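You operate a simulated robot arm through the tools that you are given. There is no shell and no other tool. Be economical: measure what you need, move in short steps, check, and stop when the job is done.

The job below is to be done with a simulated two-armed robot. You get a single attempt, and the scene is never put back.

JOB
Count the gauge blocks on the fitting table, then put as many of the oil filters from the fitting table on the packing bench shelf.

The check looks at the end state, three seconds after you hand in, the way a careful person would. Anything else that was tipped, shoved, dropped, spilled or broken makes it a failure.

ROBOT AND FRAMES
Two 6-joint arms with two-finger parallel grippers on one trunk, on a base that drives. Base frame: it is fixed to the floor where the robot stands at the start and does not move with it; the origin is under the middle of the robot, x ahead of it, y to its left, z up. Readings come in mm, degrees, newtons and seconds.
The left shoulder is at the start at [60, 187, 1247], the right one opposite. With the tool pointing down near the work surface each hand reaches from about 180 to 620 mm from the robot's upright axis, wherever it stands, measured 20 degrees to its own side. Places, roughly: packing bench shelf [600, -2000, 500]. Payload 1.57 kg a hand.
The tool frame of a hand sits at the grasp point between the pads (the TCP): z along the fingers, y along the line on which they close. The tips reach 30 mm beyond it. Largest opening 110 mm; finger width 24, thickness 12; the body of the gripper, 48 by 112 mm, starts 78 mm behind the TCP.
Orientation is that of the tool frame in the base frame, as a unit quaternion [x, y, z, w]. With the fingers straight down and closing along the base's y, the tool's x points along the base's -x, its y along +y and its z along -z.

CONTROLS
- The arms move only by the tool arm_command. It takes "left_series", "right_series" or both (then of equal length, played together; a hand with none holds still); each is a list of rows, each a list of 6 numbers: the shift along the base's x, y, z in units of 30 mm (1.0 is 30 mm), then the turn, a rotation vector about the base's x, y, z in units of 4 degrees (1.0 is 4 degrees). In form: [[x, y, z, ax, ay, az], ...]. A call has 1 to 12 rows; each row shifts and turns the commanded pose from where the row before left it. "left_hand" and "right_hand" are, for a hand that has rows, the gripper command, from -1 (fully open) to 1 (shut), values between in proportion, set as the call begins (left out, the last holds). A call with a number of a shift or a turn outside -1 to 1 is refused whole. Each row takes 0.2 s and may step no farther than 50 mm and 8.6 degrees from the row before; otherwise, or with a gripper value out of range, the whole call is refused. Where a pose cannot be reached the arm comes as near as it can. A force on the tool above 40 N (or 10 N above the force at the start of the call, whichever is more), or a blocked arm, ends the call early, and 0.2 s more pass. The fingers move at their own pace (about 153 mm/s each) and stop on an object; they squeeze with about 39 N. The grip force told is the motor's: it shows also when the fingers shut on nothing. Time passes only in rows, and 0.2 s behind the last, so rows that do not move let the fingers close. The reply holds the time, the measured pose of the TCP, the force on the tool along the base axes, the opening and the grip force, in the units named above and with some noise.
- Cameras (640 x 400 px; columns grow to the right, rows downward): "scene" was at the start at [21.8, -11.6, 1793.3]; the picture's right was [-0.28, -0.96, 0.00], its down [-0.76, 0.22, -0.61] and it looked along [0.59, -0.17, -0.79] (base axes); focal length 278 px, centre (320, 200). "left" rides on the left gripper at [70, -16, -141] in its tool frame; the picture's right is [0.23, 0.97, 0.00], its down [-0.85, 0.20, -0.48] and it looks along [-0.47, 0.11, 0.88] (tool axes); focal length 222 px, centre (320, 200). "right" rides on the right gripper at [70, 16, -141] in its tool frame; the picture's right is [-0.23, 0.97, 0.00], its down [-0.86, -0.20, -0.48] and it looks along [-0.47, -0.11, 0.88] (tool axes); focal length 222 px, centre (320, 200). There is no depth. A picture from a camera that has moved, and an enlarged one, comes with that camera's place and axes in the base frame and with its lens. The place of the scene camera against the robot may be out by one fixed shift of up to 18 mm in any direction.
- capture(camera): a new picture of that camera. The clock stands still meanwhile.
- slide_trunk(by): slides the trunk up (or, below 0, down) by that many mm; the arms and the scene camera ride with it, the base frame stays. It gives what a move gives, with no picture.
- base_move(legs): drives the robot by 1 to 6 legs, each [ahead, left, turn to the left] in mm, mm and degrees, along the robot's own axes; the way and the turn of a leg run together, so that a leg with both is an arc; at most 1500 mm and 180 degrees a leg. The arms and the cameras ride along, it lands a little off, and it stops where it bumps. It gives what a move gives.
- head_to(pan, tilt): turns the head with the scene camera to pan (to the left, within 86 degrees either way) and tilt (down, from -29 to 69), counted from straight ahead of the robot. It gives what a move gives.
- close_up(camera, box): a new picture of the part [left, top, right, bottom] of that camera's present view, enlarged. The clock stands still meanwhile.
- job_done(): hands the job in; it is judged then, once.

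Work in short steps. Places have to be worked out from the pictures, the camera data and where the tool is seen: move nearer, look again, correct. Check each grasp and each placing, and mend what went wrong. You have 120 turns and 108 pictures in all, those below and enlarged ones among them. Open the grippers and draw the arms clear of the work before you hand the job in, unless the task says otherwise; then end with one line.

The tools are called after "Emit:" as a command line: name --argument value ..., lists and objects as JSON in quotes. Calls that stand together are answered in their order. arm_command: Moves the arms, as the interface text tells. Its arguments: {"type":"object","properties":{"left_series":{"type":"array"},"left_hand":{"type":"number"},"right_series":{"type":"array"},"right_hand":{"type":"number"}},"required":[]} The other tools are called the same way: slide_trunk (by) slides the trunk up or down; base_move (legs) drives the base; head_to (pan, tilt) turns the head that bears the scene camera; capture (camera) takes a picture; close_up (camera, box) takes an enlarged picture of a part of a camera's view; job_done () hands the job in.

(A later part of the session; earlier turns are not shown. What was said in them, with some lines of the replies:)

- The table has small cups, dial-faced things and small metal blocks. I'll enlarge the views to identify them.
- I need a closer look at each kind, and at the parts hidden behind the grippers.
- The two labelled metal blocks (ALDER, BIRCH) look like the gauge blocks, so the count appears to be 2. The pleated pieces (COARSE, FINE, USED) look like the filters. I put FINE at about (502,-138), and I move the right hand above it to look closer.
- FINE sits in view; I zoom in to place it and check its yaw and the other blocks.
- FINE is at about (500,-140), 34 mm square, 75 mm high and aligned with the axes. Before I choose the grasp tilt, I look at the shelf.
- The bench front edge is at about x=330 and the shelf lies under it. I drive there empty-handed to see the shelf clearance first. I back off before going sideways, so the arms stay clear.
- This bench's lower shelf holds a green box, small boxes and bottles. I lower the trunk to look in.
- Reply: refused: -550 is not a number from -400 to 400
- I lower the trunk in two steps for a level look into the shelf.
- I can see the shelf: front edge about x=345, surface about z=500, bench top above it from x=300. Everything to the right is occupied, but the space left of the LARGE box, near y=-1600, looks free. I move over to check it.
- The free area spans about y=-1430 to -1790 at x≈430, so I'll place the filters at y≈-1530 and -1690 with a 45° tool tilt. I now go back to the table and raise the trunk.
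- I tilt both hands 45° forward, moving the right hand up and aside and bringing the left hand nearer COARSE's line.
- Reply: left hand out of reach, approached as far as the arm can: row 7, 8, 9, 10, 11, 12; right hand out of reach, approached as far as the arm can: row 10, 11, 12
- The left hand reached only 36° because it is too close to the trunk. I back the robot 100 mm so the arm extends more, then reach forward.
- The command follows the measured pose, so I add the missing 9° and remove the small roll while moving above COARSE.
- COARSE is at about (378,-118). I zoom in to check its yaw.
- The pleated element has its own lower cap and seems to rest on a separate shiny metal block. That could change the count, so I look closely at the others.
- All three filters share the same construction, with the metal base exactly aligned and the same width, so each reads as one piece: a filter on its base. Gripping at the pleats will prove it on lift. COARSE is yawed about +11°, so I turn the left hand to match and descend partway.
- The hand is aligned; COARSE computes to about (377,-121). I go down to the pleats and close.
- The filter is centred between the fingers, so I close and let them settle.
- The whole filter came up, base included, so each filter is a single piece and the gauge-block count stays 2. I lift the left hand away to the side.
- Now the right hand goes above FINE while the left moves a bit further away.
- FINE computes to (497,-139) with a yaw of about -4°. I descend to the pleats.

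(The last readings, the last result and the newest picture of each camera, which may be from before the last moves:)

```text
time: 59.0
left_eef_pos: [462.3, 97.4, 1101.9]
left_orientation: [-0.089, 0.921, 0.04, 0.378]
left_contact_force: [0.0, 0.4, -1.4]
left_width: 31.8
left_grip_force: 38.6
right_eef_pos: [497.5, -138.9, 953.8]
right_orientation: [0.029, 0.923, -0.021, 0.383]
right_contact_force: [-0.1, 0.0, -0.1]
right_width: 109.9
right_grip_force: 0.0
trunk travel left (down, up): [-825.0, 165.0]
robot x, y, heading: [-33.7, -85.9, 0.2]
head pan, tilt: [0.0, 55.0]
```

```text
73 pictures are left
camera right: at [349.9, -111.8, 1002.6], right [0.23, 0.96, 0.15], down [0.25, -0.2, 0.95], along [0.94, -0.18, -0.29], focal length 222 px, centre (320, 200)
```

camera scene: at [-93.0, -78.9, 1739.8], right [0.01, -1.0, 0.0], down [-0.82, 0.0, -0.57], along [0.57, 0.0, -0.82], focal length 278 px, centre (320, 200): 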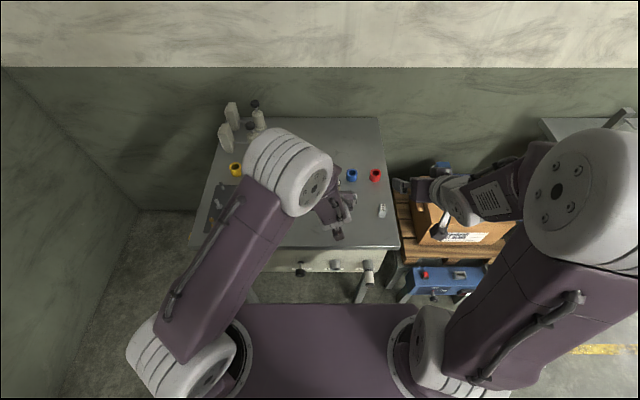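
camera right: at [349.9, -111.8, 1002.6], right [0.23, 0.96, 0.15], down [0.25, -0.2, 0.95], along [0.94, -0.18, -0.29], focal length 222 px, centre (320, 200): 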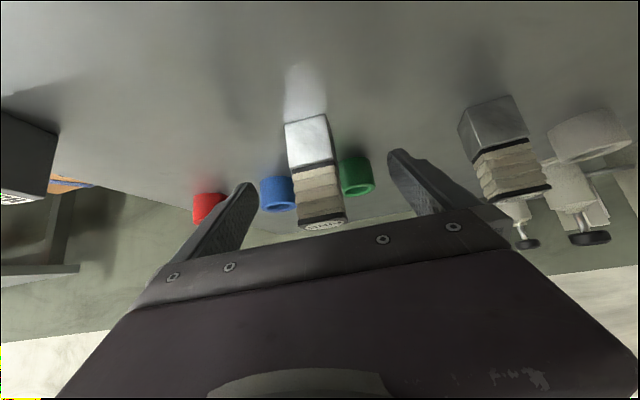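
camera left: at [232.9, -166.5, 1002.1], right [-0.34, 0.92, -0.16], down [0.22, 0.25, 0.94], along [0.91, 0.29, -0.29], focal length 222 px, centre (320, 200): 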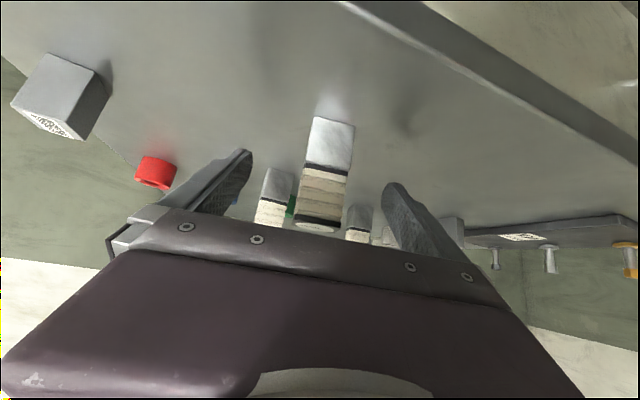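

It is centred and nothing else lies between the fingers. I close and lift a little.

Emit:
arm_command --right_series '[[0, 0, 0, 0, 0, 0], [0, 0, 0, 0, 0, 0], [0, 0, 0, 0, 0, 0]]' --right_hand 1

Emit:
arm_command --right_series '[[0, 0, 0.7, 0, 0, 0], [0, 0, 0.9, 0, 0, 0], [0, 0, 0.9, 0, 0, 0], [0, -0.2, 0.9, 0, 0, 0], [0, -0.2, 0.9, 0, 0, 0]]'

Emit:
capture --camera "right"

Emit:
capture --camera "scene"

```text
time: 59.8
left_eef_pos: [461.6, 97.5, 1103.0]
left_orientation: [-0.089, 0.92, 0.04, 0.379]
left_contact_force: [0.3, 0.3, -0.9]
left_width: 31.7
left_grip_force: 39.2
right_eef_pos: [497.1, -139.3, 954.0]
right_orientation: [0.03, 0.923, -0.021, 0.382]
right_contact_force: [0.9, 0.5, 1.0]
right_width: 31.8
right_grip_force: 39.4
trunk travel left (down, up): [-825.0, 165.0]
robot x, y, heading: [-32.4, -85.3, 0.3]
head pan, tilt: [0.0, 55.0]
```

```text
time: 61.0
left_eef_pos: [461.3, 97.2, 1102.6]
left_orientation: [-0.089, 0.92, 0.041, 0.379]
left_contact_force: [0.0, 0.7, -1.0]
left_width: 31.8
left_grip_force: 39.2
right_eef_pos: [495.2, -152.1, 1082.3]
right_orientation: [0.029, 0.923, -0.02, 0.382]
right_contact_force: [-0.3, 0.5, -0.7]
right_width: 31.5
right_grip_force: 39.6
trunk travel left (down, up): [-825.0, 165.0]
robot x, y, heading: [-30.3, -88.1, 0.5]
head pan, tilt: [0.0, 55.0]
```

```text
72 pictures are left
camera right: at [347.0, -124.4, 1132.3], right [0.23, 0.96, 0.14], down [0.25, -0.2, 0.95], along [0.94, -0.18, -0.29], focal length 222 px, centre (320, 200)
```

right: 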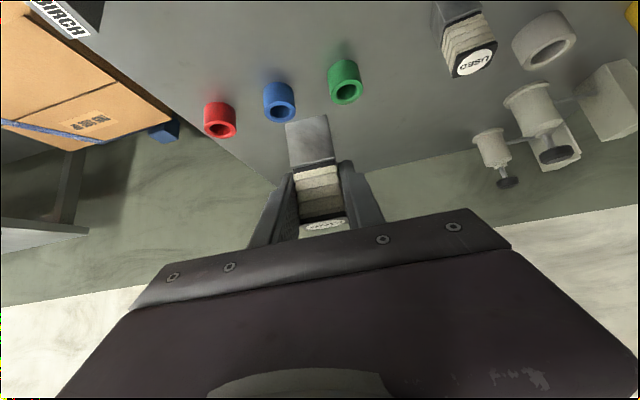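

```text
71 pictures are left
camera scene: at [-12.1, -78.1, 1739.7], right [0.01, -1.0, 0.0], down [-0.82, 0.0, -0.57], along [0.57, 0.0, -0.82], focal length 278 px, centre (320, 200)
```

scene: 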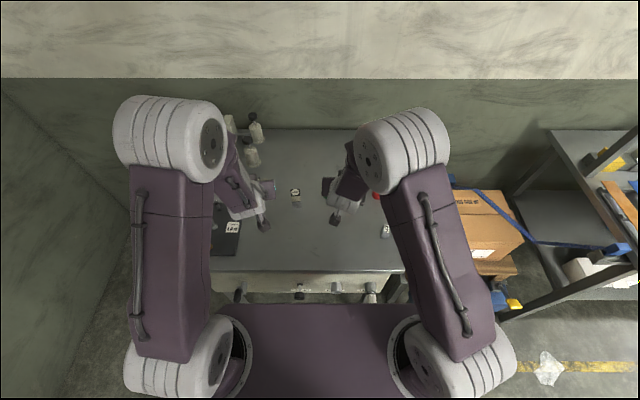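

Both filters are held. I back off and drive along to the free stretch of shelf.

Emit:
base_move --legs '[[-450, 0, 0], [0, -1000, 0], [0, -520, 0]]'

Emit:
slide_trunk --by -400

Emit:
head_to --pan 0 --tilt 38

Emit:
capture --camera "scene"

```text
time: 71.1
left_eef_pos: [-4.1, -1425.0, 1103.4]
left_orientation: [-0.077, 0.921, 0.034, 0.38]
left_contact_force: [-0.7, -0.6, -1.0]
left_width: 31.4
left_grip_force: 38.9
right_eef_pos: [23.7, -1675.5, 1081.7]
right_orientation: [0.042, 0.923, -0.027, 0.382]
right_contact_force: [-0.1, -0.3, -0.5]
right_width: 31.5
right_grip_force: 38.4
trunk travel left (down, up): [-825.0, 165.0]
robot x, y, heading: [-505.7, -1595.4, -1.3]
head pan, tilt: [0.0, 55.0]
```

```text
time: 74.9
left_eef_pos: [-4.7, -1425.8, 703.9]
left_orientation: [-0.076, 0.921, 0.035, 0.38]
left_contact_force: [0.2, 0.3, -1.6]
left_width: 31.8
left_grip_force: 39.1
right_eef_pos: [23.5, -1675.9, 682.7]
right_orientation: [0.041, 0.923, -0.025, 0.381]
right_contact_force: [0.9, 0.6, 0.3]
right_width: 31.7
right_grip_force: 38.4
trunk travel left (down, up): [-425.0, 565.0]
robot x, y, heading: [-507.0, -1596.7, -1.3]
head pan, tilt: [0.0, 55.0]
```

```text
time: 75.7
left_eef_pos: [-3.7, -1426.2, 702.2]
left_orientation: [-0.076, 0.921, 0.034, 0.38]
left_contact_force: [-0.3, 0.5, -0.8]
left_width: 31.7
left_grip_force: 39.2
right_eef_pos: [22.3, -1675.5, 682.7]
right_orientation: [0.042, 0.923, -0.026, 0.382]
right_contact_force: [0.0, -0.1, -1.1]
right_width: 31.5
right_grip_force: 38.7
trunk travel left (down, up): [-425.0, 565.0]
robot x, y, heading: [-499.7, -1599.1, -1.2]
head pan, tilt: [0.0, 38.0]
```

```text
70 pictures are left
camera scene: at [-467.9, -1588.4, 1363.4], right [-0.02, -1.0, 0.0], down [-0.62, 0.01, -0.79], along [0.79, -0.02, -0.62], focal length 278 px, centre (320, 200)
```

scene: 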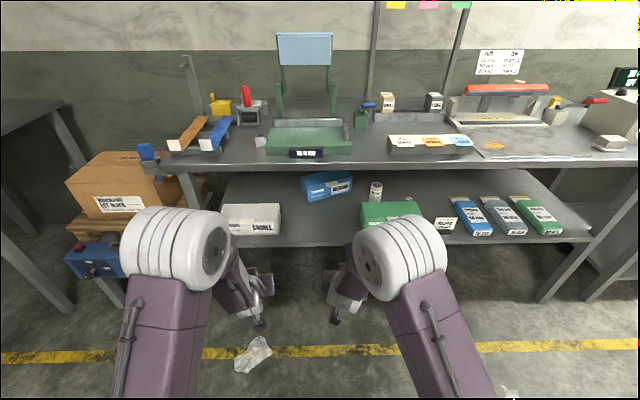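

From this view the free gap runs about y=-1443 to -1790 and the shelf front edge is at x≈330-345. To keep the elbows clear of the bench edge I'll stand at x≈-200 and reach in stretched.

Emit:
base_move --legs '[[300, 0, 1.2]]'

Emit:
capture --camera "scene"

```text
time: 77.8
left_eef_pos: [298.4, -1421.5, 702.3]
left_orientation: [-0.085, 0.921, 0.038, 0.378]
left_contact_force: [0.6, -0.4, 0.1]
left_width: 31.6
left_grip_force: 39.4
right_eef_pos: [329.1, -1669.8, 682.6]
right_orientation: [0.034, 0.923, -0.023, 0.382]
right_contact_force: [0.9, 0.6, -1.0]
right_width: 31.6
right_grip_force: 38.9
trunk travel left (down, up): [-425.0, 565.0]
robot x, y, heading: [-198.2, -1600.9, -0.3]
head pan, tilt: [0.0, 38.0]
```

```text
69 pictures are left
camera scene: at [-161.6, -1591.9, 1363.4], right [0.0, -1.0, 0.0], down [-0.62, 0.0, -0.79], along [0.79, 0.0, -0.62], focal length 278 px, centre (320, 200)
```

scene: 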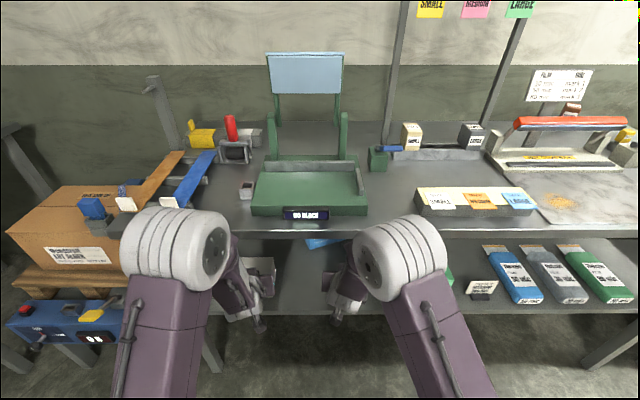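

The elbows stay in front of the bench. I draw the right hand back and aside, and bring the left hand to y≈-1560 in front of the shelf, low.

Emit:
arm_command --right_series '[[-0.6, -0.47, 0, 0, 0, 0], [-0.6, -0.47, 0, 0, 0, 0], [-0.6, -0.47, 0, 0, 0, 0], [-0.6, -0.47, 0, 0, 0, 0], [-0.6, -0.47, 0, 0, 0, 0]]' --left_series '[[0, -0.93, -0.67, 0, 0, 0], [0, -0.93, -0.67, 0, 0, 0], [0, -0.93, -0.67, 0, 0, 0], [0, -0.93, -0.67, 0, 0, 0], [0, -0.93, -0.67, 0, 0, 0]]'

Emit:
capture --camera "left"

Emit:
capture --camera "scene"

```text
time: 79.0
left_eef_pos: [299.1, -1560.7, 601.3]
left_orientation: [-0.085, 0.92, 0.039, 0.38]
left_contact_force: [0.3, 0.6, -0.5]
left_width: 31.4
left_grip_force: 38.6
right_eef_pos: [239.8, -1743.6, 682.6]
right_orientation: [0.034, 0.923, -0.023, 0.382]
right_contact_force: [0.5, -0.1, -1.1]
right_width: 31.7
right_grip_force: 39.1
trunk travel left (down, up): [-425.0, 565.0]
robot x, y, heading: [-198.2, -1598.1, -0.2]
head pan, tilt: [0.0, 38.0]
```

```text
68 pictures are left
camera left: at [153.7, -1605.8, 651.8], right [-0.34, 0.93, -0.15], down [0.23, 0.24, 0.94], along [0.91, 0.28, -0.29], focal length 222 px, centre (320, 200)
```

left: 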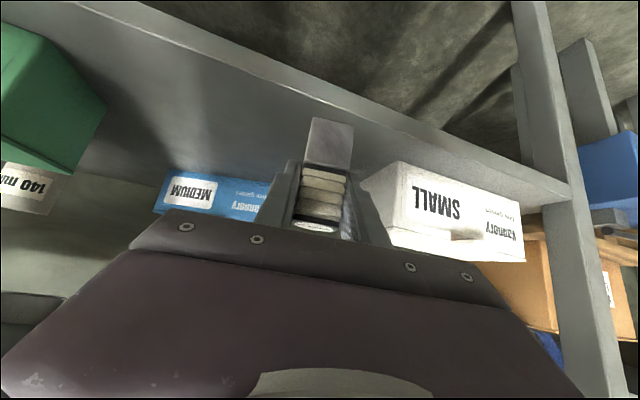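

```text
67 pictures are left
camera scene: at [-162.6, -1592.8, 1363.5], right [0.0, -1.0, 0.0], down [-0.62, 0.0, -0.79], along [0.79, 0.0, -0.62], focal length 278 px, centre (320, 200)
```

scene: 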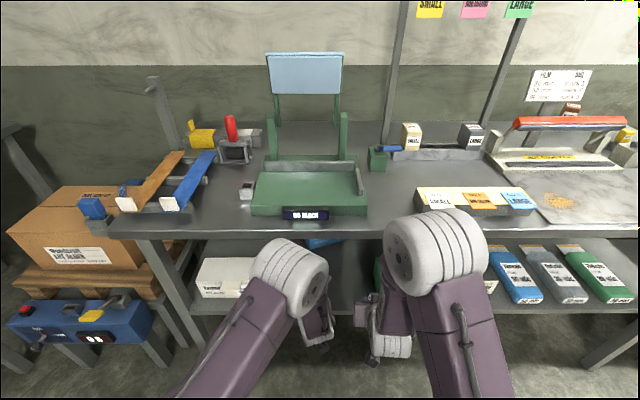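

The shelf lip is at x≈323, and the white box side at y≈-1430 leaves room. I move the left hand straight in 110 mm.

Emit:
arm_command --left_series '[[0.93, 0, 0, 0, 0, 0], [0.93, 0, 0, 0, 0, 0], [0.93, 0, 0, 0, 0, 0], [0.93, 0, 0, 0, 0, 0]]'

Emit:
arm_command --left_series '[[0, 0, -0.6, 0, 0, 0], [0, 0, -0.6, 0, 0, 0]]'

Emit:
capture --camera "left"

Emit:
capture --camera "scene"

```text
time: 80.0
left_eef_pos: [410.2, -1560.2, 601.7]
left_orientation: [-0.084, 0.921, 0.039, 0.378]
left_contact_force: [0.5, -0.4, -0.7]
left_width: 31.5
left_grip_force: 39.6
right_eef_pos: [240.7, -1743.7, 682.7]
right_orientation: [0.034, 0.924, -0.023, 0.381]
right_contact_force: [0.0, -0.6, -0.9]
right_width: 31.8
right_grip_force: 39.4
trunk travel left (down, up): [-425.0, 565.0]
robot x, y, heading: [-201.5, -1602.1, -0.4]
head pan, tilt: [0.0, 38.0]
```

```text
time: 80.6
left_eef_pos: [409.2, -1562.7, 566.9]
left_orientation: [-0.086, 0.92, 0.039, 0.379]
left_contact_force: [-1.5, 0.0, -1.0]
left_width: 31.6
left_grip_force: 39.5
right_eef_pos: [241.1, -1742.5, 681.6]
right_orientation: [0.034, 0.923, -0.023, 0.382]
right_contact_force: [-0.7, -0.5, -1.2]
right_width: 31.7
right_grip_force: 39.3
trunk travel left (down, up): [-425.0, 565.0]
robot x, y, heading: [-198.8, -1600.0, -0.2]
head pan, tilt: [0.0, 38.0]
```

```text
66 pictures are left
camera left: at [264.5, -1607.4, 617.4], right [-0.34, 0.93, -0.15], down [0.23, 0.24, 0.94], along [0.91, 0.28, -0.29], focal length 222 px, centre (320, 200)
```

left: 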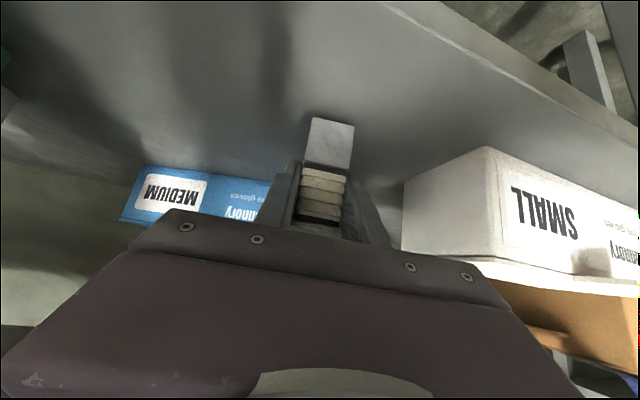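

```text
65 pictures are left
camera scene: at [-162.5, -1592.0, 1363.4], right [0.0, -1.0, 0.0], down [-0.62, 0.0, -0.79], along [0.79, 0.0, -0.62], focal length 278 px, centre (320, 200)
```

scene: 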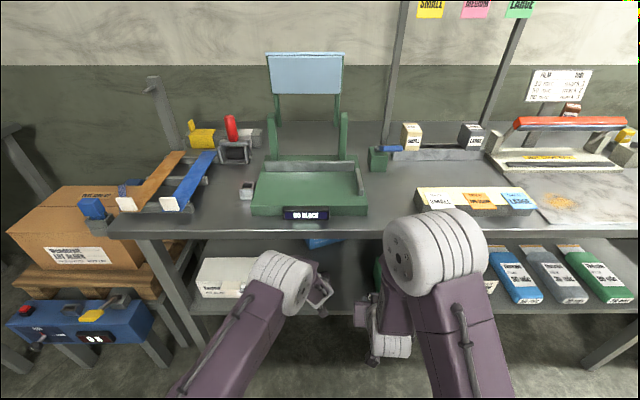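

Bottom is about 16 mm above the shelf by my estimate. I lower in small steps, watching the force.

Emit:
arm_command --left_series '[[0, 0, -0.2, 0, 0, 0], [0, 0, -0.15, 0, 0, 0], [0, 0, -0.08, 0, 0, 0]]'

Emit:
close_up --camera "left" --box '[240, 80, 420, 250]'

```text
time: 81.4
left_eef_pos: [408.4, -1561.7, 554.7]
left_orientation: [-0.085, 0.921, 0.038, 0.379]
left_contact_force: [0.1, -0.3, -0.3]
left_width: 32.0
left_grip_force: 38.9
right_eef_pos: [240.6, -1742.6, 682.1]
right_orientation: [0.034, 0.923, -0.024, 0.383]
right_contact_force: [-0.1, -0.6, -0.5]
right_width: 31.6
right_grip_force: 39.3
trunk travel left (down, up): [-425.0, 565.0]
robot x, y, heading: [-197.4, -1603.3, -0.2]
head pan, tilt: [0.0, 38.0]
```

```text
2.35 times, centred on (330, 165) of left
camera zoom: at [264.3, -1606.0, 604.3], right [-0.34, 0.93, -0.15], down [0.23, 0.24, 0.94], along [0.91, 0.28, -0.29], focal length 523 px, centre (296, 282)
```

zoom: 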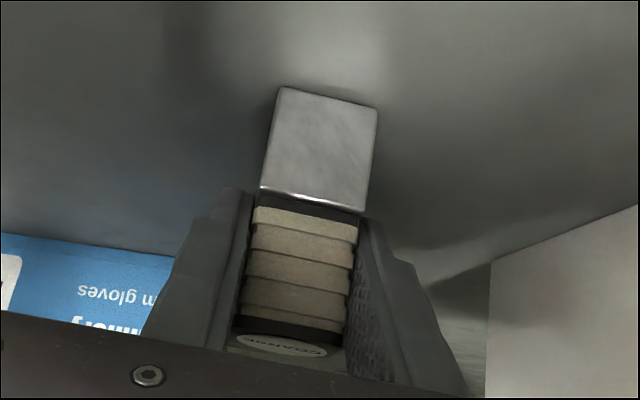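

Emit:
arm_command --left_series '[[0, 0, -0.06, 0, 0, 0], [0, 0, -0.06, 0, 0, 0], [0, 0, -0.06, 0, 0, 0]]'

```text
time: 82.2
left_eef_pos: [409.5, -1561.4, 553.3]
left_orientation: [-0.084, 0.92, 0.038, 0.381]
left_contact_force: [-4.1, 0.1, 18.6]
left_width: 31.6
left_grip_force: 38.8
right_eef_pos: [239.2, -1744.4, 685.4]
right_orientation: [0.034, 0.923, -0.023, 0.383]
right_contact_force: [0.6, -0.1, -0.7]
right_width: 31.8
right_grip_force: 38.8
trunk travel left (down, up): [-425.0, 565.0]
robot x, y, heading: [-196.6, -1598.7, -0.5]
head pan, tilt: [0.0, 38.0]
```

It touches down (18.6 N at tcp z 553). I ease off slightly and open the fingers partway.

Emit:
arm_command --left_series '[[0, 0, 0.05, 0, 0, 0]]'

Emit:
arm_command --left_series '[[0, 0, 0, 0, 0, 0], [0, 0, 0, 0, 0, 0]]' --left_hand -0.3

Emit:
capture --camera "left"

```text
time: 82.6
left_eef_pos: [410.2, -1561.0, 552.7]
left_orientation: [-0.085, 0.92, 0.038, 0.38]
left_contact_force: [1.2, -1.8, 16.2]
left_width: 31.6
left_grip_force: 38.7
right_eef_pos: [237.9, -1742.6, 683.7]
right_orientation: [0.034, 0.923, -0.022, 0.383]
right_contact_force: [-1.1, 0.3, -1.0]
right_width: 31.3
right_grip_force: 39.3
trunk travel left (down, up): [-425.0, 565.0]
robot x, y, heading: [-201.3, -1599.0, -0.2]
head pan, tilt: [0.0, 38.0]
```

```text
time: 83.2
left_eef_pos: [409.1, -1561.1, 548.3]
left_orientation: [-0.084, 0.921, 0.038, 0.379]
left_contact_force: [0.3, 1.1, -0.1]
left_width: 71.5
left_grip_force: 0.1
right_eef_pos: [240.6, -1743.8, 681.5]
right_orientation: [0.034, 0.923, -0.022, 0.382]
right_contact_force: [-1.0, -0.4, -1.2]
right_width: 31.7
right_grip_force: 38.8
trunk travel left (down, up): [-425.0, 565.0]
robot x, y, heading: [-199.0, -1598.0, -0.2]
head pan, tilt: [0.0, 38.0]
```

```text
63 pictures are left
camera left: at [265.0, -1605.9, 600.2], right [-0.34, 0.93, -0.15], down [0.23, 0.24, 0.94], along [0.91, 0.28, -0.3], focal length 222 px, centre (320, 200)
```

left: 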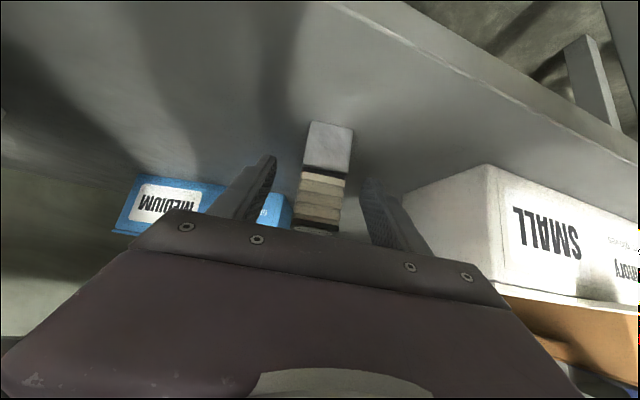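

It stands upright on its own. I withdraw the left hand back along its fingers.

Emit:
arm_command --left_series '[[-0.7, -0.12, 0.5, 0, 0, 0], [-0.7, -0.12, 0.5, 0, 0, 0], [-0.7, -0.12, 0.4, 0, 0, 0], [-0.95, 0, 0.2, 0, 0, 0], [-0.95, 0.1, 0.2, 0, 0, 0], [-0.95, 0.9, 0.2, 0, 0, 0], [-0.3, 0.9, 0.2, 0, 0, 0], [0, 0.9, 0.2, 0, 0, 0], [0, 0.9, 0.2, 0, 0, 0]]'

Emit:
capture --camera "scene"

Emit:
capture --camera "right"

```text
time: 85.2
left_eef_pos: [292.3, -1489.4, 662.2]
left_orientation: [-0.084, 0.922, 0.041, 0.377]
left_contact_force: [0.1, -0.1, 0.0]
left_width: 71.2
left_grip_force: 0.0
left hand out of reach, approached as far as the arm can: row 6, 7, 8, 9
right_eef_pos: [240.9, -1742.1, 682.4]
right_orientation: [0.033, 0.923, -0.022, 0.382]
right_contact_force: [-0.3, 0.4, -0.9]
right_width: 31.6
right_grip_force: 38.8
trunk travel left (down, up): [-425.0, 565.0]
robot x, y, heading: [-201.0, -1598.6, -0.2]
head pan, tilt: [0.0, 38.0]
```

```text
62 pictures are left
camera scene: at [-162.8, -1591.4, 1363.4], right [0.0, -1.0, 0.0], down [-0.62, 0.0, -0.79], along [0.79, 0.0, -0.62], focal length 278 px, centre (320, 200)
```

scene: 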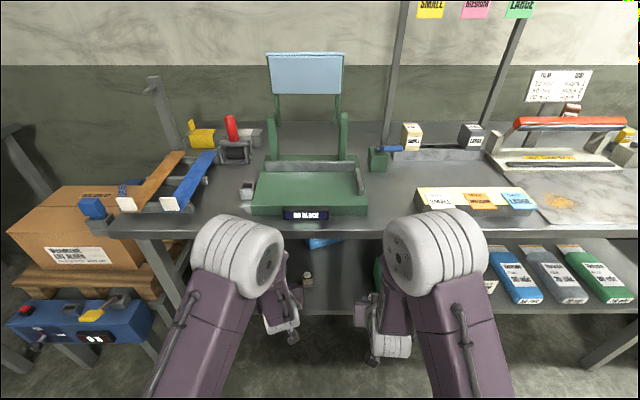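

```text
61 pictures are left
camera right: at [92.5, -1713.3, 732.1], right [0.24, 0.96, 0.14], down [0.25, -0.2, 0.95], along [0.94, -0.19, -0.29], focal length 222 px, centre (320, 200)
```

right: 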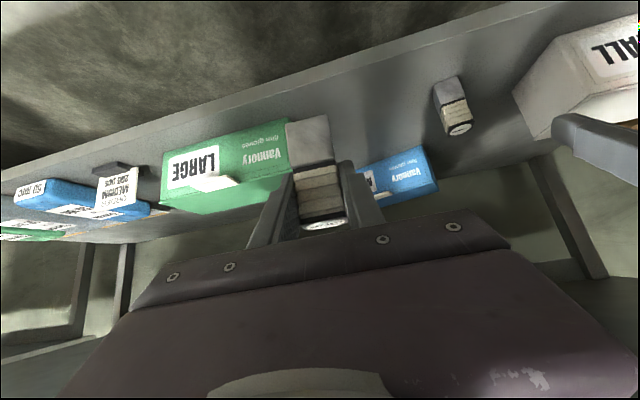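

COARSE stands on the shelf. Now the right hand moves to y≈-1670 in front of the shelf and goes in.

Emit:
arm_command --right_series '[[0.5, 0.61, -0.64, 0, 0, 0], [0.5, 0.61, -0.64, 0, 0, 0], [0.5, 0.61, -0.64, 0, 0, 0], [0.5, 0.61, -0.64, 0, 0, 0]]'

Emit:
capture --camera "right"

```text
time: 86.2
left_eef_pos: [292.2, -1490.7, 662.2]
left_orientation: [-0.084, 0.921, 0.041, 0.377]
left_contact_force: [-0.4, -1.3, 0.6]
left_width: 71.4
left_grip_force: 0.1
right_eef_pos: [299.1, -1667.0, 607.2]
right_orientation: [0.033, 0.923, -0.023, 0.382]
right_contact_force: [0.4, 0.1, -0.9]
right_width: 31.3
right_grip_force: 38.4
trunk travel left (down, up): [-425.0, 565.0]
robot x, y, heading: [-199.6, -1601.3, -0.1]
head pan, tilt: [0.0, 38.0]
```

```text
60 pictures are left
camera right: at [151.0, -1638.2, 656.3], right [0.24, 0.96, 0.14], down [0.25, -0.2, 0.95], along [0.94, -0.19, -0.29], focal length 222 px, centre (320, 200)
```

right: 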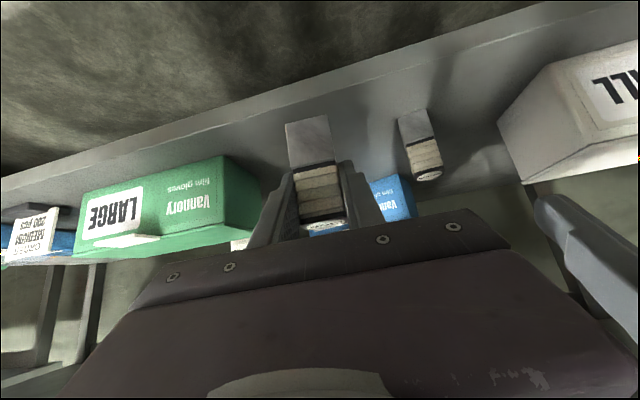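

Clear on both sides. I move in 110 mm, then lower to about 567.

Emit:
arm_command --right_series '[[0.93, -0.07, 0, 0, 0, 0], [0.93, -0.07, 0, 0, 0, 0], [0.93, -0.07, 0, 0, 0, 0], [0.93, -0.07, 0, 0, 0, 0], [0, 0, -0.65, 0, 0, 0], [0, 0, -0.65, 0, 0, 0]]'

Emit:
arm_command --right_series '[[0, 0, -0.15, 0, 0, 0], [0, 0, -0.08, 0, 0, 0], [0, 0, -0.05, 0, 0, 0]]'

Emit:
capture --camera "right"

```text
time: 87.6
left_eef_pos: [293.0, -1490.8, 661.7]
left_orientation: [-0.084, 0.922, 0.042, 0.376]
left_contact_force: [0.0, 0.2, -0.1]
left_width: 71.7
left_grip_force: 0.0
right_eef_pos: [411.9, -1675.5, 564.5]
right_orientation: [0.033, 0.923, -0.023, 0.382]
right_contact_force: [0.2, -0.2, -0.8]
right_width: 31.5
right_grip_force: 39.0
trunk travel left (down, up): [-425.0, 565.0]
robot x, y, heading: [-198.9, -1599.7, -0.5]
head pan, tilt: [0.0, 38.0]
```

```text
time: 88.4
left_eef_pos: [292.5, -1490.3, 662.6]
left_orientation: [-0.084, 0.921, 0.042, 0.378]
left_contact_force: [-0.1, -0.6, -0.8]
left_width: 71.4
left_grip_force: 0.0
right_eef_pos: [411.5, -1675.4, 557.4]
right_orientation: [0.034, 0.923, -0.023, 0.382]
right_contact_force: [0.6, -0.1, -1.1]
right_width: 31.8
right_grip_force: 38.9
trunk travel left (down, up): [-425.0, 565.0]
robot x, y, heading: [-200.6, -1600.0, -0.4]
head pan, tilt: [0.0, 38.0]
```

```text
59 pictures are left
camera right: at [263.6, -1646.9, 607.2], right [0.24, 0.96, 0.15], down [0.25, -0.21, 0.95], along [0.94, -0.19, -0.29], focal length 222 px, centre (320, 200)
```

right: 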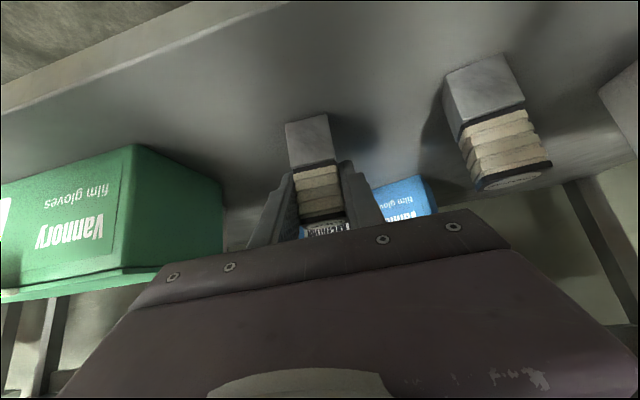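

Nearly down; I make the last tiny steps until it touches.

Emit:
arm_command --right_series '[[0, 0, -0.05, 0, 0, 0], [0, 0, -0.05, 0, 0, 0], [0, 0, -0.04, 0, 0, 0]]'

```text
time: 89.2
left_eef_pos: [292.9, -1490.8, 662.3]
left_orientation: [-0.083, 0.921, 0.041, 0.378]
left_contact_force: [-0.2, 0.1, -0.2]
left_width: 71.5
left_grip_force: 0.0
right_eef_pos: [411.3, -1677.4, 553.4]
right_orientation: [0.034, 0.924, -0.022, 0.381]
right_contact_force: [0.1, 0.8, -0.7]
right_width: 31.7
right_grip_force: 38.8
trunk travel left (down, up): [-425.0, 565.0]
robot x, y, heading: [-199.8, -1598.7, -0.1]
head pan, tilt: [0.0, 38.0]
```

Emit:
arm_command --right_series '[[0, 0, -0.05, 0, 0, 0], [0, 0, -0.04, 0, 0, 0]]'

```text
time: 89.8
left_eef_pos: [292.0, -1490.8, 662.9]
left_orientation: [-0.084, 0.921, 0.041, 0.377]
left_contact_force: [0.9, 0.1, 0.2]
left_width: 71.4
left_grip_force: 0.1
right_eef_pos: [411.0, -1676.5, 554.4]
right_orientation: [0.034, 0.923, -0.022, 0.384]
right_contact_force: [-2.2, -0.9, 6.9]
right_width: 31.6
right_grip_force: 38.9
trunk travel left (down, up): [-425.0, 565.0]
robot x, y, heading: [-202.5, -1600.0, -0.3]
head pan, tilt: [0.0, 38.0]
```

It touches (6.9 N). I open partway and check.

Emit:
arm_command --right_series '[[0, 0, 0, 0, 0, 0], [0, 0, 0, 0, 0, 0]]' --right_hand -0.3

Emit:
capture --camera "right"

```text
time: 90.4
left_eef_pos: [292.3, -1490.9, 661.4]
left_orientation: [-0.085, 0.922, 0.042, 0.376]
left_contact_force: [-0.2, 0.0, 0.7]
left_width: 71.7
left_grip_force: 0.0
right_eef_pos: [412.4, -1676.9, 552.5]
right_orientation: [0.034, 0.923, -0.022, 0.382]
right_contact_force: [0.1, 0.4, -0.1]
right_width: 71.8
right_grip_force: 0.0
trunk travel left (down, up): [-425.0, 565.0]
robot x, y, heading: [-202.0, -1602.0, -0.4]
head pan, tilt: [0.0, 38.0]
```

```text
58 pictures are left
camera right: at [263.4, -1647.7, 601.4], right [0.24, 0.96, 0.14], down [0.25, -0.2, 0.95], along [0.94, -0.19, -0.29], focal length 222 px, centre (320, 200)
```

right: 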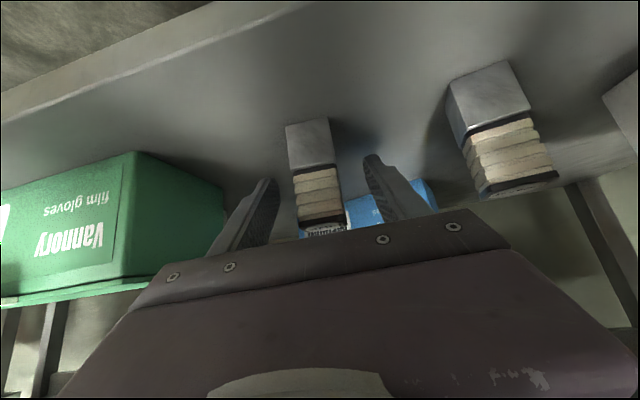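

FINE stands free. I withdraw the right hand along its fingers (yaw slightly negative), then back the base away.

Emit:
arm_command --right_series '[[-0.7, 0.05, 0.5, 0, 0, 0], [-0.7, 0.05, 0.5, 0, 0, 0], [-0.7, 0.05, 0.4, 0, 0, 0], [-0.95, 0, 0.2, 0, 0, 0], [-0.95, -0.1, 0.2, 0, 0, 0]]'

Emit:
base_move --legs '[[-300, 0, 0]]'

Emit:
arm_command --right_series '[[0, 0, 0, 0, 0, 0], [0, 0, 0, 0, 0, 0]]' --left_series '[[0, 0, 0, 0, 0, 0], [0, 0, 0, 0, 0, 0]]' --right_hand -1 --left_hand -1

Emit:
close_up --camera "scene" --box '[200, 140, 460, 300]'

Emit:
capture --camera "scene"

```text
time: 91.6
left_eef_pos: [292.9, -1491.3, 662.3]
left_orientation: [-0.084, 0.921, 0.041, 0.377]
left_contact_force: [0.8, 0.1, -0.2]
left_width: 71.8
left_grip_force: 0.1
right_eef_pos: [291.9, -1675.3, 605.6]
right_orientation: [0.034, 0.923, -0.023, 0.382]
right_contact_force: [-0.4, 0.5, 0.3]
right_width: 71.1
right_grip_force: 0.1
trunk travel left (down, up): [-425.0, 565.0]
robot x, y, heading: [-196.0, -1603.7, -0.2]
head pan, tilt: [0.0, 38.0]
```

```text
time: 93.6
left_eef_pos: [-11.1, -1489.2, 662.4]
left_orientation: [-0.085, 0.921, 0.042, 0.377]
left_contact_force: [-0.6, 0.0, 0.4]
left_width: 71.6
left_grip_force: 0.1
right_eef_pos: [-10.6, -1673.0, 605.8]
right_orientation: [0.033, 0.923, -0.023, 0.383]
right_contact_force: [0.2, -0.3, 0.1]
right_width: 71.5
right_grip_force: 0.1
trunk travel left (down, up): [-425.0, 565.0]
robot x, y, heading: [-501.6, -1597.0, 0.1]
head pan, tilt: [0.0, 38.0]
```

```text
time: 94.2
left_eef_pos: [-10.9, -1488.8, 662.1]
left_orientation: [-0.085, 0.921, 0.042, 0.377]
left_contact_force: [0.1, -0.2, -0.6]
left_width: 109.9
left_grip_force: 0.1
right_eef_pos: [-11.4, -1673.8, 605.3]
right_orientation: [0.033, 0.924, -0.022, 0.382]
right_contact_force: [0.4, -0.5, 0.2]
right_width: 110.2
right_grip_force: 0.1
trunk travel left (down, up): [-425.0, 565.0]
robot x, y, heading: [-504.9, -1599.3, -0.1]
head pan, tilt: [0.0, 38.0]
```

```text
2.46 times, centred on (330, 220) of scene
camera zoom: at [-466.5, -1590.9, 1363.4], right [0.0, -1.0, 0.0], down [-0.62, 0.0, -0.79], along [0.79, 0.0, -0.62], focal length 685 px, centre (295, 151)
```

zoom: 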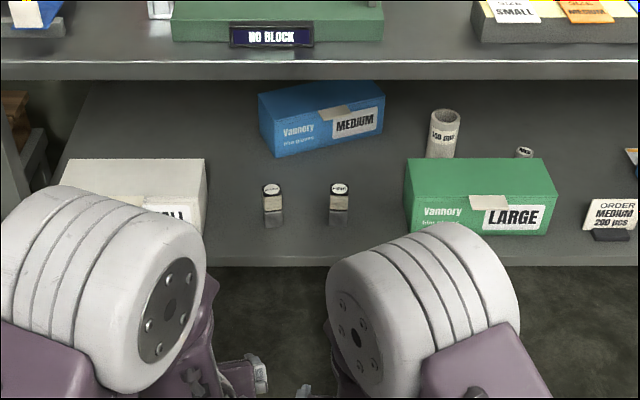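

```text
56 pictures are left
camera scene: at [-466.5, -1590.9, 1363.4], right [0.0, -1.0, 0.0], down [-0.62, 0.0, -0.79], along [0.79, 0.0, -0.62], focal length 278 px, centre (320, 200)
```

scene: 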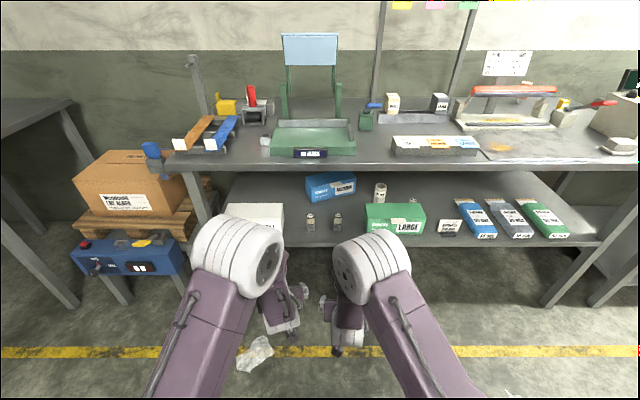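

Both filters stand upright on the shelf. A small item behind the LARGE box and the sign on the bench are worth a closer look.

Emit:
close_up --camera "scene" --box '[360, 170, 440, 220]'

Emit:
close_up --camera "scene" --box '[260, 80, 460, 165]'

```text
8.00 times, centred on (400, 195) of scene
camera zoom: at [-466.5, -1590.9, 1363.4], right [0.0, -1.0, 0.0], down [-0.62, 0.0, -0.79], along [0.79, 0.0, -0.62], focal length 2225 px, centre (-320, 240)
```

zoom: 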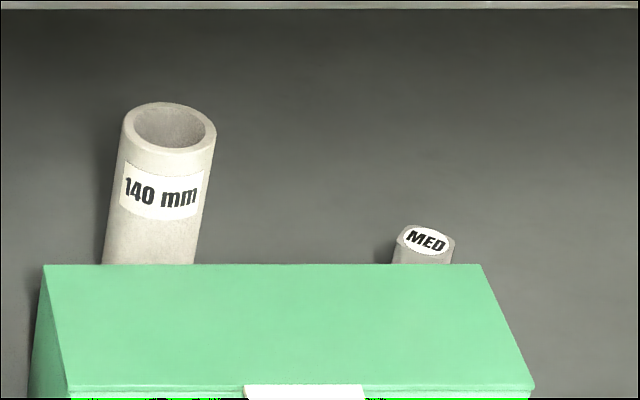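

```text
3.20 times, centred on (360, 122) of scene
camera zoom: at [-466.5, -1590.9, 1363.4], right [0.0, -1.0, 0.0], down [-0.62, 0.0, -0.79], along [0.79, 0.0, -0.62], focal length 890 px, centre (192, 448)
```

zoom: 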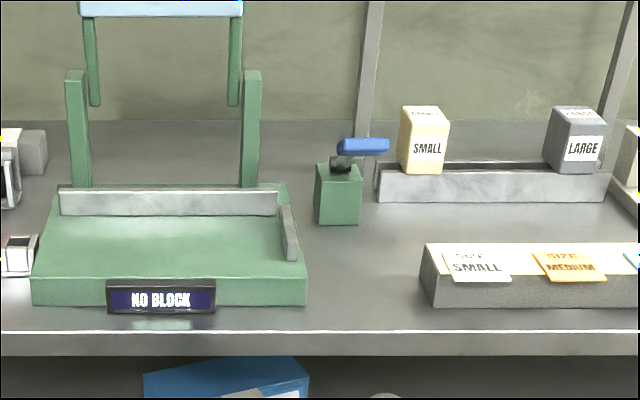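

Those are separate bench items, and nothing there has moved. The last table views also showed everything else undisturbed. Both hands are open and clear, so I hand in.

Emit:
job_done

```text
The job is handed in.
```

I counted two gauge blocks on the fitting table (ALDER and BIRCH) and put two oil filters, COARSE and FINE, upright on the packing bench shelf; the third filter, USED, stays on the table.
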